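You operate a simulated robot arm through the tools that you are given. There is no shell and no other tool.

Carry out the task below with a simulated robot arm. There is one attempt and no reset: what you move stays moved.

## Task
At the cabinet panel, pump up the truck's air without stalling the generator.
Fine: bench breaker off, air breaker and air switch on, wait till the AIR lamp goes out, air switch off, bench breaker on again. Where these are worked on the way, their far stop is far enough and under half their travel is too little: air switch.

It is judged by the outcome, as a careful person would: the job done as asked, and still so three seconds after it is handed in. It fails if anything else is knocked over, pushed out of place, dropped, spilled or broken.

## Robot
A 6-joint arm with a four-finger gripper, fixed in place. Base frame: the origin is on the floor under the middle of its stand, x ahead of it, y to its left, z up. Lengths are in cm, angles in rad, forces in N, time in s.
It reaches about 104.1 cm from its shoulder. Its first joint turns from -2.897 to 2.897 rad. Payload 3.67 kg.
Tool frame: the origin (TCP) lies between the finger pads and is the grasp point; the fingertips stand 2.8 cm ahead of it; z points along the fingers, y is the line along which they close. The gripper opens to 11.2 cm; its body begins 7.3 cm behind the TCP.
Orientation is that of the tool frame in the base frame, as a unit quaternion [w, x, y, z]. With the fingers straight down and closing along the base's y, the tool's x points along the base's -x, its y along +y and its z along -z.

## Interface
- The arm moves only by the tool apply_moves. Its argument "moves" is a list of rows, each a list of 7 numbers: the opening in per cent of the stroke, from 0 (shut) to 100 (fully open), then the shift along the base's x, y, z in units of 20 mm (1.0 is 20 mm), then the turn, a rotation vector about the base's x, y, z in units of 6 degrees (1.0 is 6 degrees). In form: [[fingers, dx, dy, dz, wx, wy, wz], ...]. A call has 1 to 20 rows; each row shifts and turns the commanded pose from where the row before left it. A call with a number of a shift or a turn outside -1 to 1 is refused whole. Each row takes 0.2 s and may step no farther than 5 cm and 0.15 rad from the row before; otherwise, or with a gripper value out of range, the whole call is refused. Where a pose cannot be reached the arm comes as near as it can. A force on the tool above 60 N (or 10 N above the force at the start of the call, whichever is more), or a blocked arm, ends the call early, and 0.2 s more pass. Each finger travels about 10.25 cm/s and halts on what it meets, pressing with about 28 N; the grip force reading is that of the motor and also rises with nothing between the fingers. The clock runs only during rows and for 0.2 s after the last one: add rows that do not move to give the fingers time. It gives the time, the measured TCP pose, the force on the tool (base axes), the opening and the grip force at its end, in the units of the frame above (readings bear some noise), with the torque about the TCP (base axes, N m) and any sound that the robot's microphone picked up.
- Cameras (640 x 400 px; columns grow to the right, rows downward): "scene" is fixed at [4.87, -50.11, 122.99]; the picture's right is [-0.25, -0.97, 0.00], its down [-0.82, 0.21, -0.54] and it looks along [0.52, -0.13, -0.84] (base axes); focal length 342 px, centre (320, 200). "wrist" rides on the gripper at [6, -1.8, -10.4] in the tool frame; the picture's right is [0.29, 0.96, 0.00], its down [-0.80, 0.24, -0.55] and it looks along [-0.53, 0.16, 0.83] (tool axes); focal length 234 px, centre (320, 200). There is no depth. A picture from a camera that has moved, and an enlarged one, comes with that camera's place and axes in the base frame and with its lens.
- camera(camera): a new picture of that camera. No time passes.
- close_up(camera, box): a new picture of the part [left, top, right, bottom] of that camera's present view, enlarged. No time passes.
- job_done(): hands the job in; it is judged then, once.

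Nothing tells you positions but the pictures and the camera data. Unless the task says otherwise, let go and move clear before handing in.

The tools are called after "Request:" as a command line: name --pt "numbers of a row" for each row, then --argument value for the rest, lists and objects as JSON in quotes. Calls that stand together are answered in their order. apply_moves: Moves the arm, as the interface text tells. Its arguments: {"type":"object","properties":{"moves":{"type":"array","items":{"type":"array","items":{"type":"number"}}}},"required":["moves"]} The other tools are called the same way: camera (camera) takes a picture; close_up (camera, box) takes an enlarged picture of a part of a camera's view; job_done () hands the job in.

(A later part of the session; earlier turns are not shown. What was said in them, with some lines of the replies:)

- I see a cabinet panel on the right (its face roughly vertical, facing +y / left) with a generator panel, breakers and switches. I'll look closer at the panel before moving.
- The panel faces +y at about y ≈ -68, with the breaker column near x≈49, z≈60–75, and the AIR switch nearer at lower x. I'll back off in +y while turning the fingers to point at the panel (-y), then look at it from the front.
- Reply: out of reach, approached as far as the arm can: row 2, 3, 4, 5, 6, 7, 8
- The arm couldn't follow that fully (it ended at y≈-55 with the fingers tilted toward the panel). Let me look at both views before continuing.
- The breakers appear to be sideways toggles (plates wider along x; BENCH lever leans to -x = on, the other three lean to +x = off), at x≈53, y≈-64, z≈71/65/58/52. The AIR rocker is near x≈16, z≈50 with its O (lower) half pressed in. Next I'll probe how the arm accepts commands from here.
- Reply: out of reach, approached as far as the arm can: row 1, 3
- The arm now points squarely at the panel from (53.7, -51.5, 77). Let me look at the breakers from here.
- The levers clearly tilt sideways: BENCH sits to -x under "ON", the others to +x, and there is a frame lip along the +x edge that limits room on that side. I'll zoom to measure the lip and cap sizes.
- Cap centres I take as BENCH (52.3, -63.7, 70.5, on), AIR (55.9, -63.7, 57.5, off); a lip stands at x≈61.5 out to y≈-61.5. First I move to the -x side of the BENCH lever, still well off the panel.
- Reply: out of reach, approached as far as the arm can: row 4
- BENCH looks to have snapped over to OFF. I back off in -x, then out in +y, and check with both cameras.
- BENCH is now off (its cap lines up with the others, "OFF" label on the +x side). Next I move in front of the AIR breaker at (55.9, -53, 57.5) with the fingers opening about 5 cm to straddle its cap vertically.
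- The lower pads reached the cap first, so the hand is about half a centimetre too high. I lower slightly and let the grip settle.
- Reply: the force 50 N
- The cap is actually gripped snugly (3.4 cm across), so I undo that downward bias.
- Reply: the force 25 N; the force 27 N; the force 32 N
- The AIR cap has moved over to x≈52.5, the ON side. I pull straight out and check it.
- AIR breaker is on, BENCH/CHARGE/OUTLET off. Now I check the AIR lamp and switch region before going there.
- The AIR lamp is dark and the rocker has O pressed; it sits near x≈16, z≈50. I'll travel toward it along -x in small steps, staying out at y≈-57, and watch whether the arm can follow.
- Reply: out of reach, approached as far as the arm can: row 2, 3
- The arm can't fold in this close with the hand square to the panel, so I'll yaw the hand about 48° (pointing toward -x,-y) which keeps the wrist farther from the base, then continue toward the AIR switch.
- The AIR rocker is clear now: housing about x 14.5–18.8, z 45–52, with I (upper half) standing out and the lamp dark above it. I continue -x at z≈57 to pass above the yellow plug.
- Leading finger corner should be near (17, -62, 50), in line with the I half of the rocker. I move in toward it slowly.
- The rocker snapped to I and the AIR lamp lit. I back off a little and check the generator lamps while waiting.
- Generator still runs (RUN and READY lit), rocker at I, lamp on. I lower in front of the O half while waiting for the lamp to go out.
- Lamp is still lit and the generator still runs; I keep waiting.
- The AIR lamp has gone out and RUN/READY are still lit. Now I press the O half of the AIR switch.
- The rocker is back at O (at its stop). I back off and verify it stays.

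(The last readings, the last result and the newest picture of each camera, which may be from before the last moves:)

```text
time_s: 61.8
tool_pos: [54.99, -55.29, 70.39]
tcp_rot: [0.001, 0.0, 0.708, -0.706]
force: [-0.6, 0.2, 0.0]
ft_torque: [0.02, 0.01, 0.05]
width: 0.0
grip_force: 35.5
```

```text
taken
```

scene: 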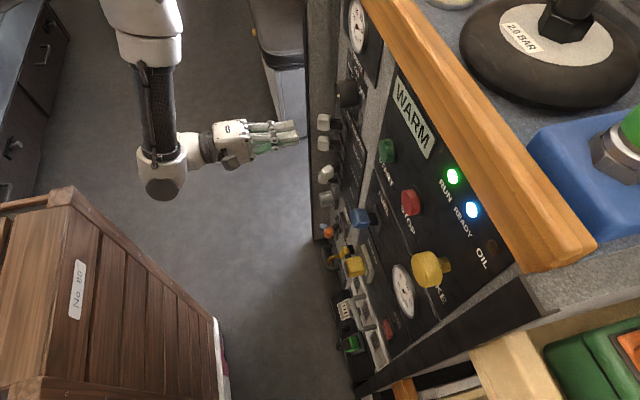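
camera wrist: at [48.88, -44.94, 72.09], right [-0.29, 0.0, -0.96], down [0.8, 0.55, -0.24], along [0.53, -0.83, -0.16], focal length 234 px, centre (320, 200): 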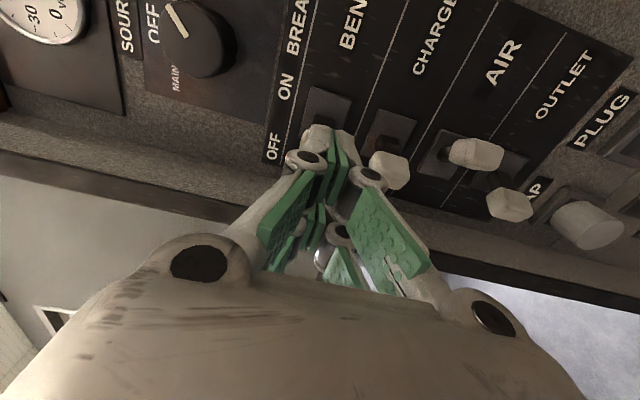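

BENCH is still off, AIR on. I open the fingers in front of the BENCH cap and line up at x≈55.9, z≈69.8.

Request:
apply_moves --pt "45 0.45 0 -0.3 0 0 0" --pt "45 0 0 0 0 0 0" --pt "45 0 0 0 0 0 0"

Request:
camera --camera "wrist"

Request:
close_up --camera "scene" --box '[250, 80, 410, 180]'

```text
time_s: 62.6
tool_pos: [55.92, -55.15, 69.65]
tcp_rot: [0.0, 0.0, -0.707, 0.707]
force: [-0.2, -1.1, -0.4]
ft_torque: [0.0, -0.01, -0.02]
width: 5.04
grip_force: 0.0
```

```text
taken
camera wrist: at [49.78, -44.9, 71.43], right [-0.29, 0.0, -0.96], down [0.8, 0.55, -0.24], along [0.53, -0.83, -0.16], focal length 234 px, centre (320, 200)
```

wrist: 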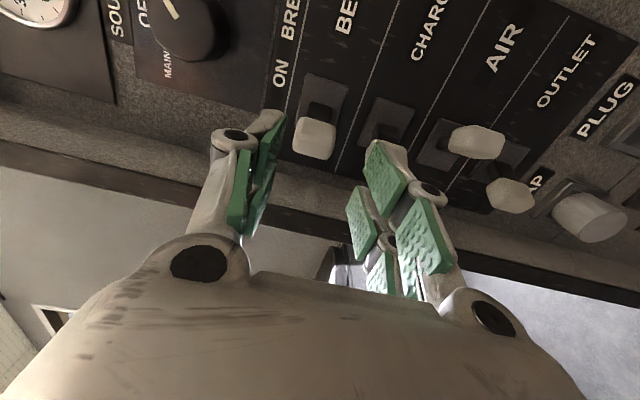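

```text
4.00 times, centred on (330, 130) of scene
camera zoom: at [4.87, -50.11, 122.99], right [-0.25, -0.97, 0.0], down [-0.82, 0.21, -0.54], along [0.52, -0.13, -0.84], focal length 1368 px, centre (280, 480)
```

zoom: 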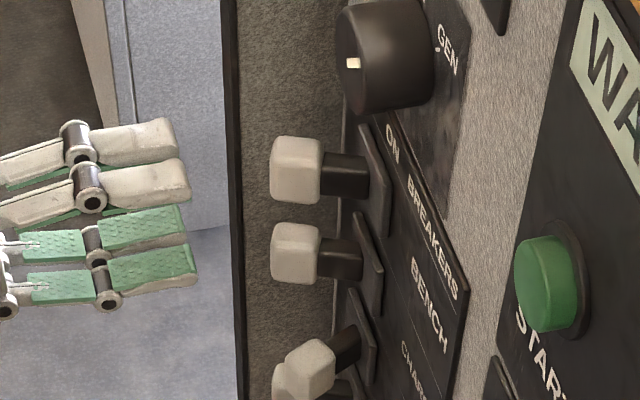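

Request:
apply_moves --pt "45 0 -0.8 0.17 0 0 0" --pt "45 0 -0.8 0 0 0 0" --pt "45 0 -0.8 0 0 0 0"

Request:
camera --camera "wrist"

Request:
close_up --camera "scene" --box '[250, 80, 410, 180]'

```text
time_s: 63.4
tool_pos: [55.84, -59.8, 70.01]
tcp_rot: [0.001, -0.001, 0.707, -0.707]
force: [0.0, -0.5, 0.5]
ft_torque: [0.0, -0.02, 0.0]
width: 5.05
grip_force: 0.0
```

```text
taken
camera wrist: at [49.7, -49.66, 71.83], right [-0.29, 0.0, -0.96], down [0.8, 0.56, -0.24], along [0.53, -0.83, -0.16], focal length 234 px, centre (320, 200)
```

wrist: 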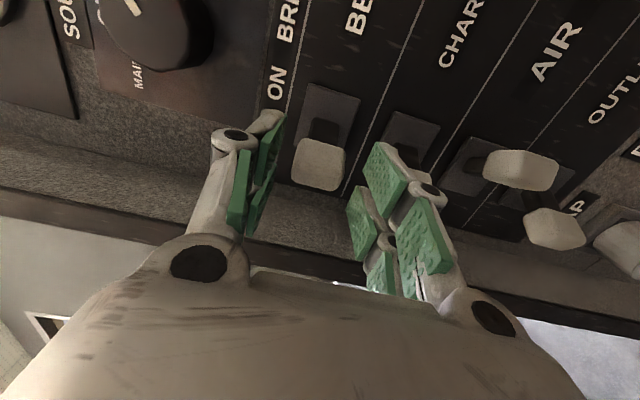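

```text
4.00 times, centred on (330, 130) of scene
camera zoom: at [4.87, -50.11, 122.99], right [-0.25, -0.97, 0.0], down [-0.82, 0.21, -0.54], along [0.52, -0.13, -0.84], focal length 1368 px, centre (280, 480)
```

zoom: 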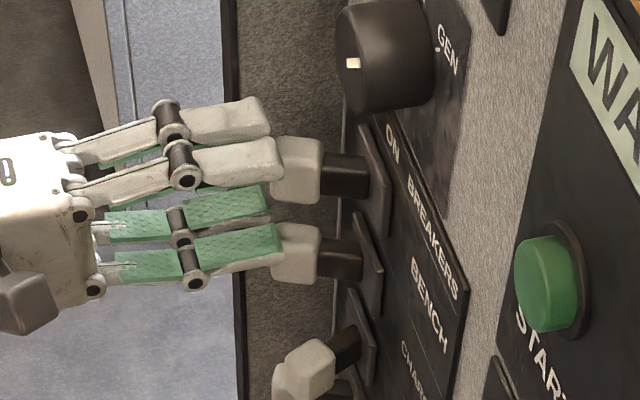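

Request:
apply_moves --pt "45 0 -0.8 0 0 0 0" --pt "45 0 -0.8 0 0 0 0" --pt "45 0 0 0 0 0 0"

Request:
camera --camera "wrist"

Request:
close_up --camera "scene" --box '[250, 80, 410, 180]'

```text
time_s: 64.2
tool_pos: [55.62, -63.05, 70.1]
tcp_rot: [0.0, 0.0, -0.707, 0.707]
force: [-0.1, 0.4, 0.2]
ft_torque: [-0.01, -0.01, -0.01]
width: 5.06
grip_force: 0.1
```

```text
taken
camera wrist: at [49.71, -52.85, 71.93], right [-0.29, 0.0, -0.96], down [0.8, 0.55, -0.24], along [0.53, -0.83, -0.16], focal length 234 px, centre (320, 200)
```

wrist: 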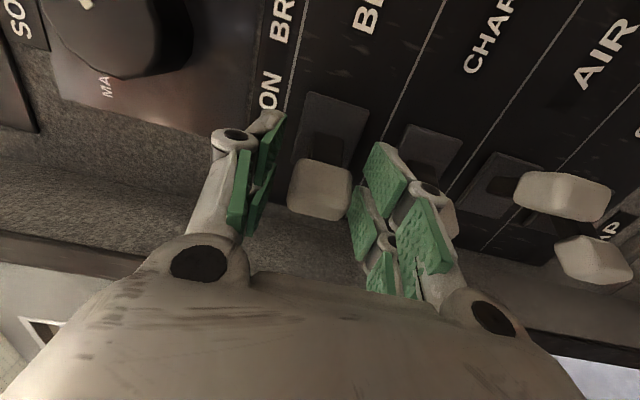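

```text
4.00 times, centred on (330, 130) of scene
camera zoom: at [4.87, -50.11, 122.99], right [-0.25, -0.97, 0.0], down [-0.82, 0.21, -0.54], along [0.52, -0.13, -0.84], focal length 1368 px, centre (280, 480)
```

zoom: 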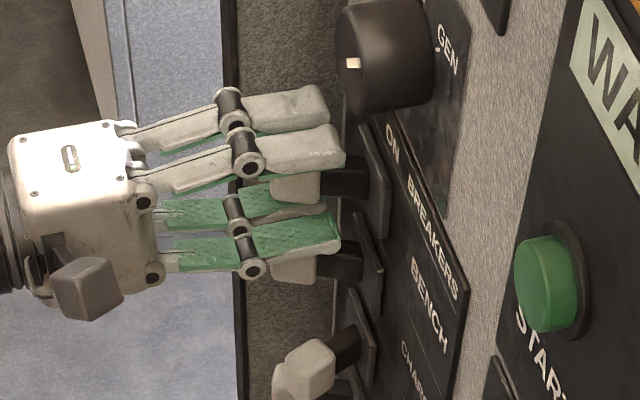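

Request:
apply_moves --pt "30 0 0 0 0 0 0" --pt "10 0 0 0 0 0 0" --pt "10 0 0 0 0 0 0"

```text
time_s: 65.0
tool_pos: [55.82, -63.03, 69.97]
tcp_rot: [0.0, 0.0, 0.708, -0.706]
force: [0.5, -3.0, -17.8]
ft_torque: [0.57, 0.0, 0.04]
width: 3.36
grip_force: 45.3
```

Grip matches the earlier one (3.36 cm). I drag the BENCH lever toward -x (ON), as I did with AIR.

Request:
apply_moves --pt "10 -0.3 0.08 0 0 0 0" --pt "10 -0.3 0.08 0 0 0 0" --pt "10 -0.3 0.05 0 0 0 0" --pt "10 -0.3 0 0 0 0 0" --pt "10 -0.3 -0.03 0 0 0 0" --pt "10 -0.3 -0.05 0 0 0 0"

Request:
camera --camera "wrist"

Request:
close_up --camera "scene" --box '[250, 80, 410, 180]'

```text
time_s: 66.4
tool_pos: [52.35, -62.91, 70.02]
tcp_rot: [-0.001, 0.002, -0.707, 0.707]
force: [26.3, 9.6, -13.5]
ft_torque: [0.29, 0.16, 1.62]
width: 3.31
grip_force: 45.0
```

```text
taken
camera wrist: at [46.3, -52.6, 71.79], right [-0.29, 0.0, -0.96], down [0.8, 0.56, -0.24], along [0.53, -0.83, -0.16], focal length 234 px, centre (320, 200)
```

wrist: 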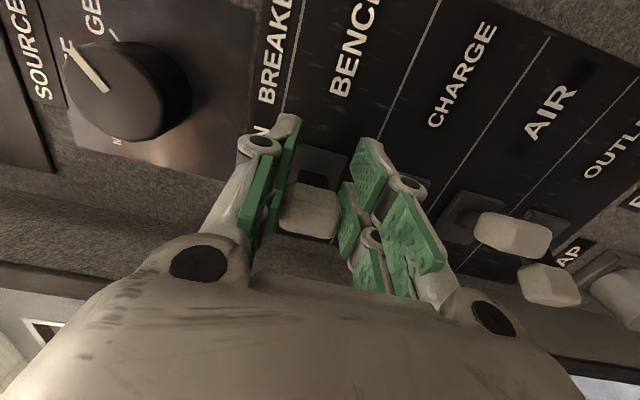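

```text
4.00 times, centred on (330, 130) of scene
camera zoom: at [4.87, -50.11, 122.99], right [-0.25, -0.97, 0.0], down [-0.82, 0.21, -0.54], along [0.52, -0.13, -0.84], focal length 1368 px, centre (280, 480)
```

zoom: 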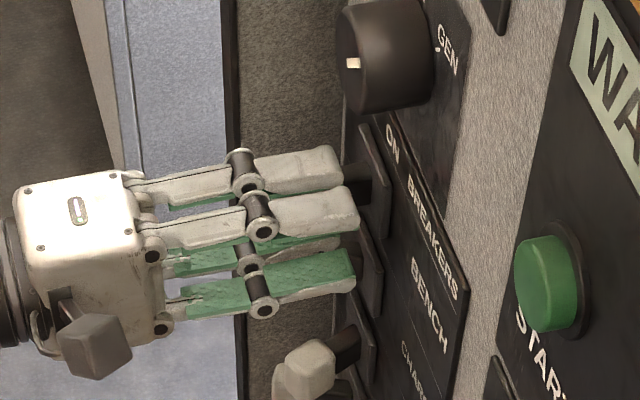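

Request:
apply_moves --pt "10 -0.3 -0.05 0 0 0 0" --pt "10 -0.3 -0.05 0 0 0 0" --pt "10 -0.3 -0.05 0 0 0 0"

Request:
camera --camera "wrist"

```text
time_s: 67.2
tool_pos: [50.52, -63.31, 69.94]
tcp_rot: [-0.001, 0.001, -0.707, 0.707]
force: [32.9, -10.9, -18.7]
ft_torque: [0.41, 0.29, 1.11]
width: 3.34
grip_force: 44.8
```

```text
taken
camera wrist: at [44.53, -53.01, 71.77], right [-0.29, 0.0, -0.96], down [0.8, 0.56, -0.24], along [0.53, -0.83, -0.16], focal length 234 px, centre (320, 200)
```

wrist: 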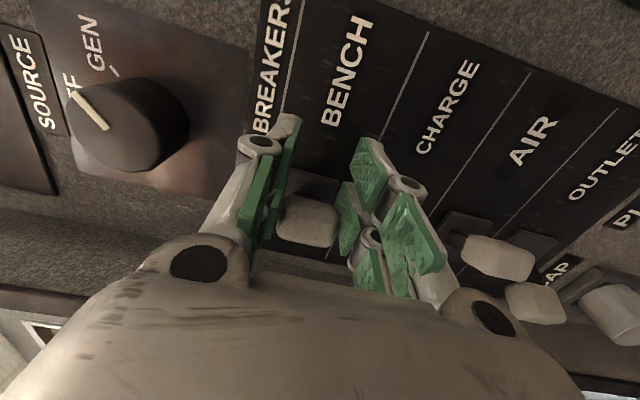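

Request:
apply_moves --pt "45 0 0 0 0 0 0" --pt "45 0 0 0 0 0 0" --pt "45 0 0.4 0 0 0 0" --pt "45 0 0.8 0 0 0 0" --pt "45 0 0.8 0 0 0 0" --pt "45 0 0.8 0 0 0 0"

Request:
camera --camera "wrist"

Request:
camera --camera "scene"

Request:
close_up --camera "scene" --box '[250, 80, 410, 180]'

```text
time_s: 68.6
tool_pos: [50.49, -57.59, 70.12]
tcp_rot: [0.001, -0.001, -0.707, 0.707]
force: [0.1, 0.4, -0.6]
ft_torque: [0.03, 0.02, 0.0]
width: 5.03
grip_force: 0.2
```

```text
taken
camera wrist: at [44.5, -47.32, 71.82], right [-0.29, 0.0, -0.96], down [0.8, 0.55, -0.24], along [0.53, -0.83, -0.16], focal length 234 px, centre (320, 200)
```

wrist: 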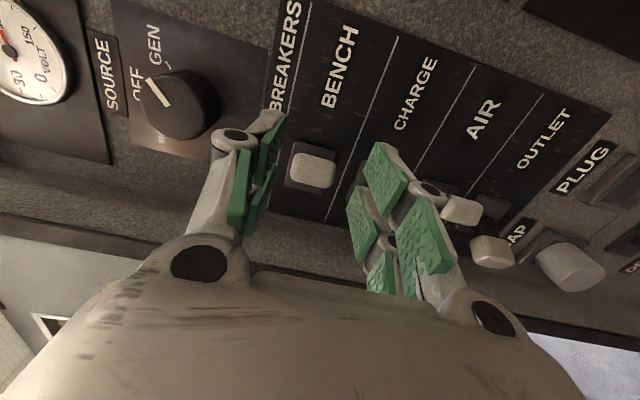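

```text
taken
```

scene: 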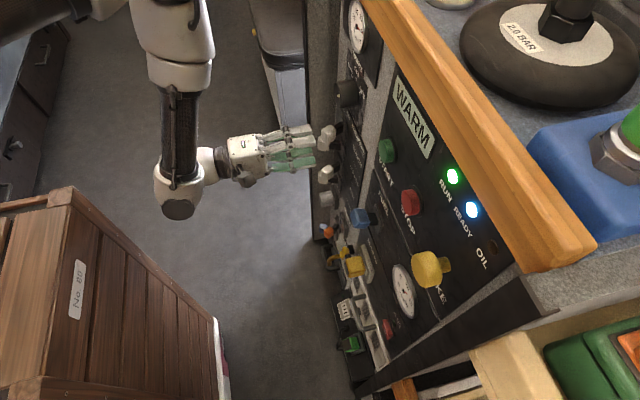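

```text
4.00 times, centred on (330, 130) of scene
camera zoom: at [4.87, -50.11, 122.99], right [-0.25, -0.97, 0.0], down [-0.82, 0.21, -0.54], along [0.52, -0.13, -0.84], focal length 1368 px, centre (280, 480)
```

zoom: 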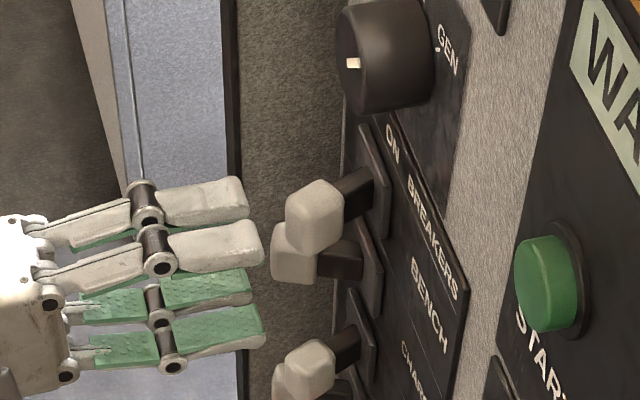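

BENCH is on again, in the same position as at the start. I move the hand clear and make a final check.

Request:
apply_moves --pt "45 0.4 0.8 0.2 0 0 0" --pt "45 0.4 0.8 0.5 0 0 0" --pt "45 0.4 0.8 0.8 0 0 0" --pt "45 0.4 0.6 0.8 0 0 0" --pt "45 0 0 0 0 0 0" --pt "45 0 0 0 0 0 0"

Request:
camera --camera "scene"

Request:
camera --camera "wrist"

Request:
close_up --camera "scene" --box '[340, 280, 440, 350]'

Request:
close_up --camera "scene" --box '[280, 90, 440, 190]'

```text
time_s: 70.0
tool_pos: [53.61, -51.72, 74.79]
tcp_rot: [0.001, 0.001, -0.707, 0.707]
force: [0.0, -0.1, -0.1]
ft_torque: [-0.03, -0.02, 0.01]
width: 5.07
grip_force: 0.1
```

```text
taken
```

scene: 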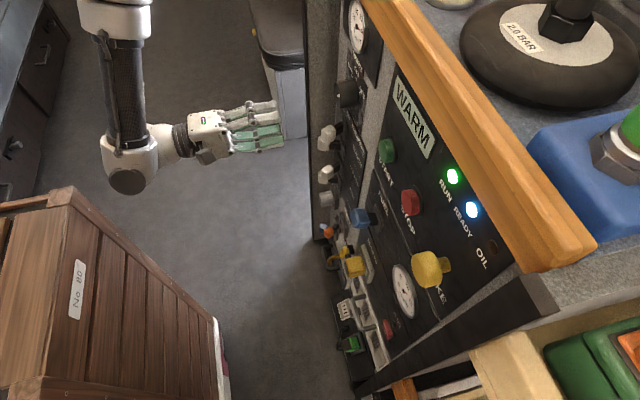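

```text
taken
camera wrist: at [47.52, -41.47, 76.52], right [-0.29, 0.0, -0.96], down [0.8, 0.55, -0.24], along [0.53, -0.83, -0.16], focal length 234 px, centre (320, 200)
```

wrist: 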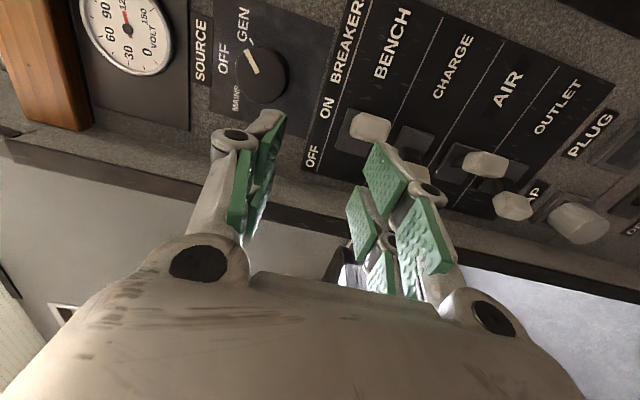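

```text
5.71 times, centred on (390, 315) of scene
camera zoom: at [4.87, -50.11, 122.99], right [-0.25, -0.97, 0.0], down [-0.82, 0.21, -0.54], along [0.52, -0.13, -0.84], focal length 1954 px, centre (-80, -457)
```

zoom: 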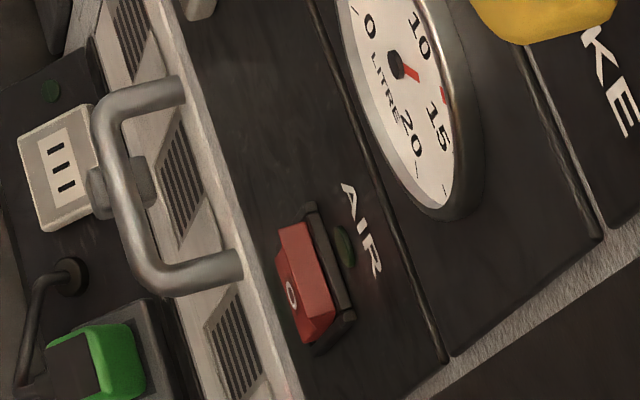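

```text
4.00 times, centred on (360, 140) of scene
camera zoom: at [4.87, -50.11, 122.99], right [-0.25, -0.97, 0.0], down [-0.82, 0.21, -0.54], along [0.52, -0.13, -0.84], focal length 1368 px, centre (160, 440)
```

zoom: 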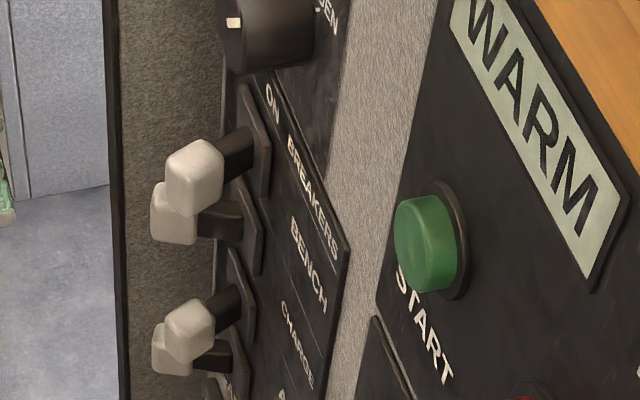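

Everything is as the task asks: BENCH and AIR breakers on, CHARGE and OUTLET still off, the AIR switch at O, and the AIR lamp out. RUN and READY are lit and the hand is clear, so I'm handing in.

Request:
job_done

```text
The job is handed in.
```

The truck's air is pumped up and the generator didn't stall: its RUN and READY lamps were lit in every picture, including the last one before I handed in.

- **Sequence:** I switched the bench breaker off, then the air breaker and the air switch on. The AIR lamp went out about 26 seconds later, and I switched the air switch off and the bench breaker back on.
- **Final state:** the bench and air breakers are on and the air switch is off. The CHARGE and OUTLET breakers are still off.
- **Surroundings:** nothing else was moved or knocked, as far as the pictures show, and the arm is clear of the panel.

The job is handed in; I haven't seen the verdict.
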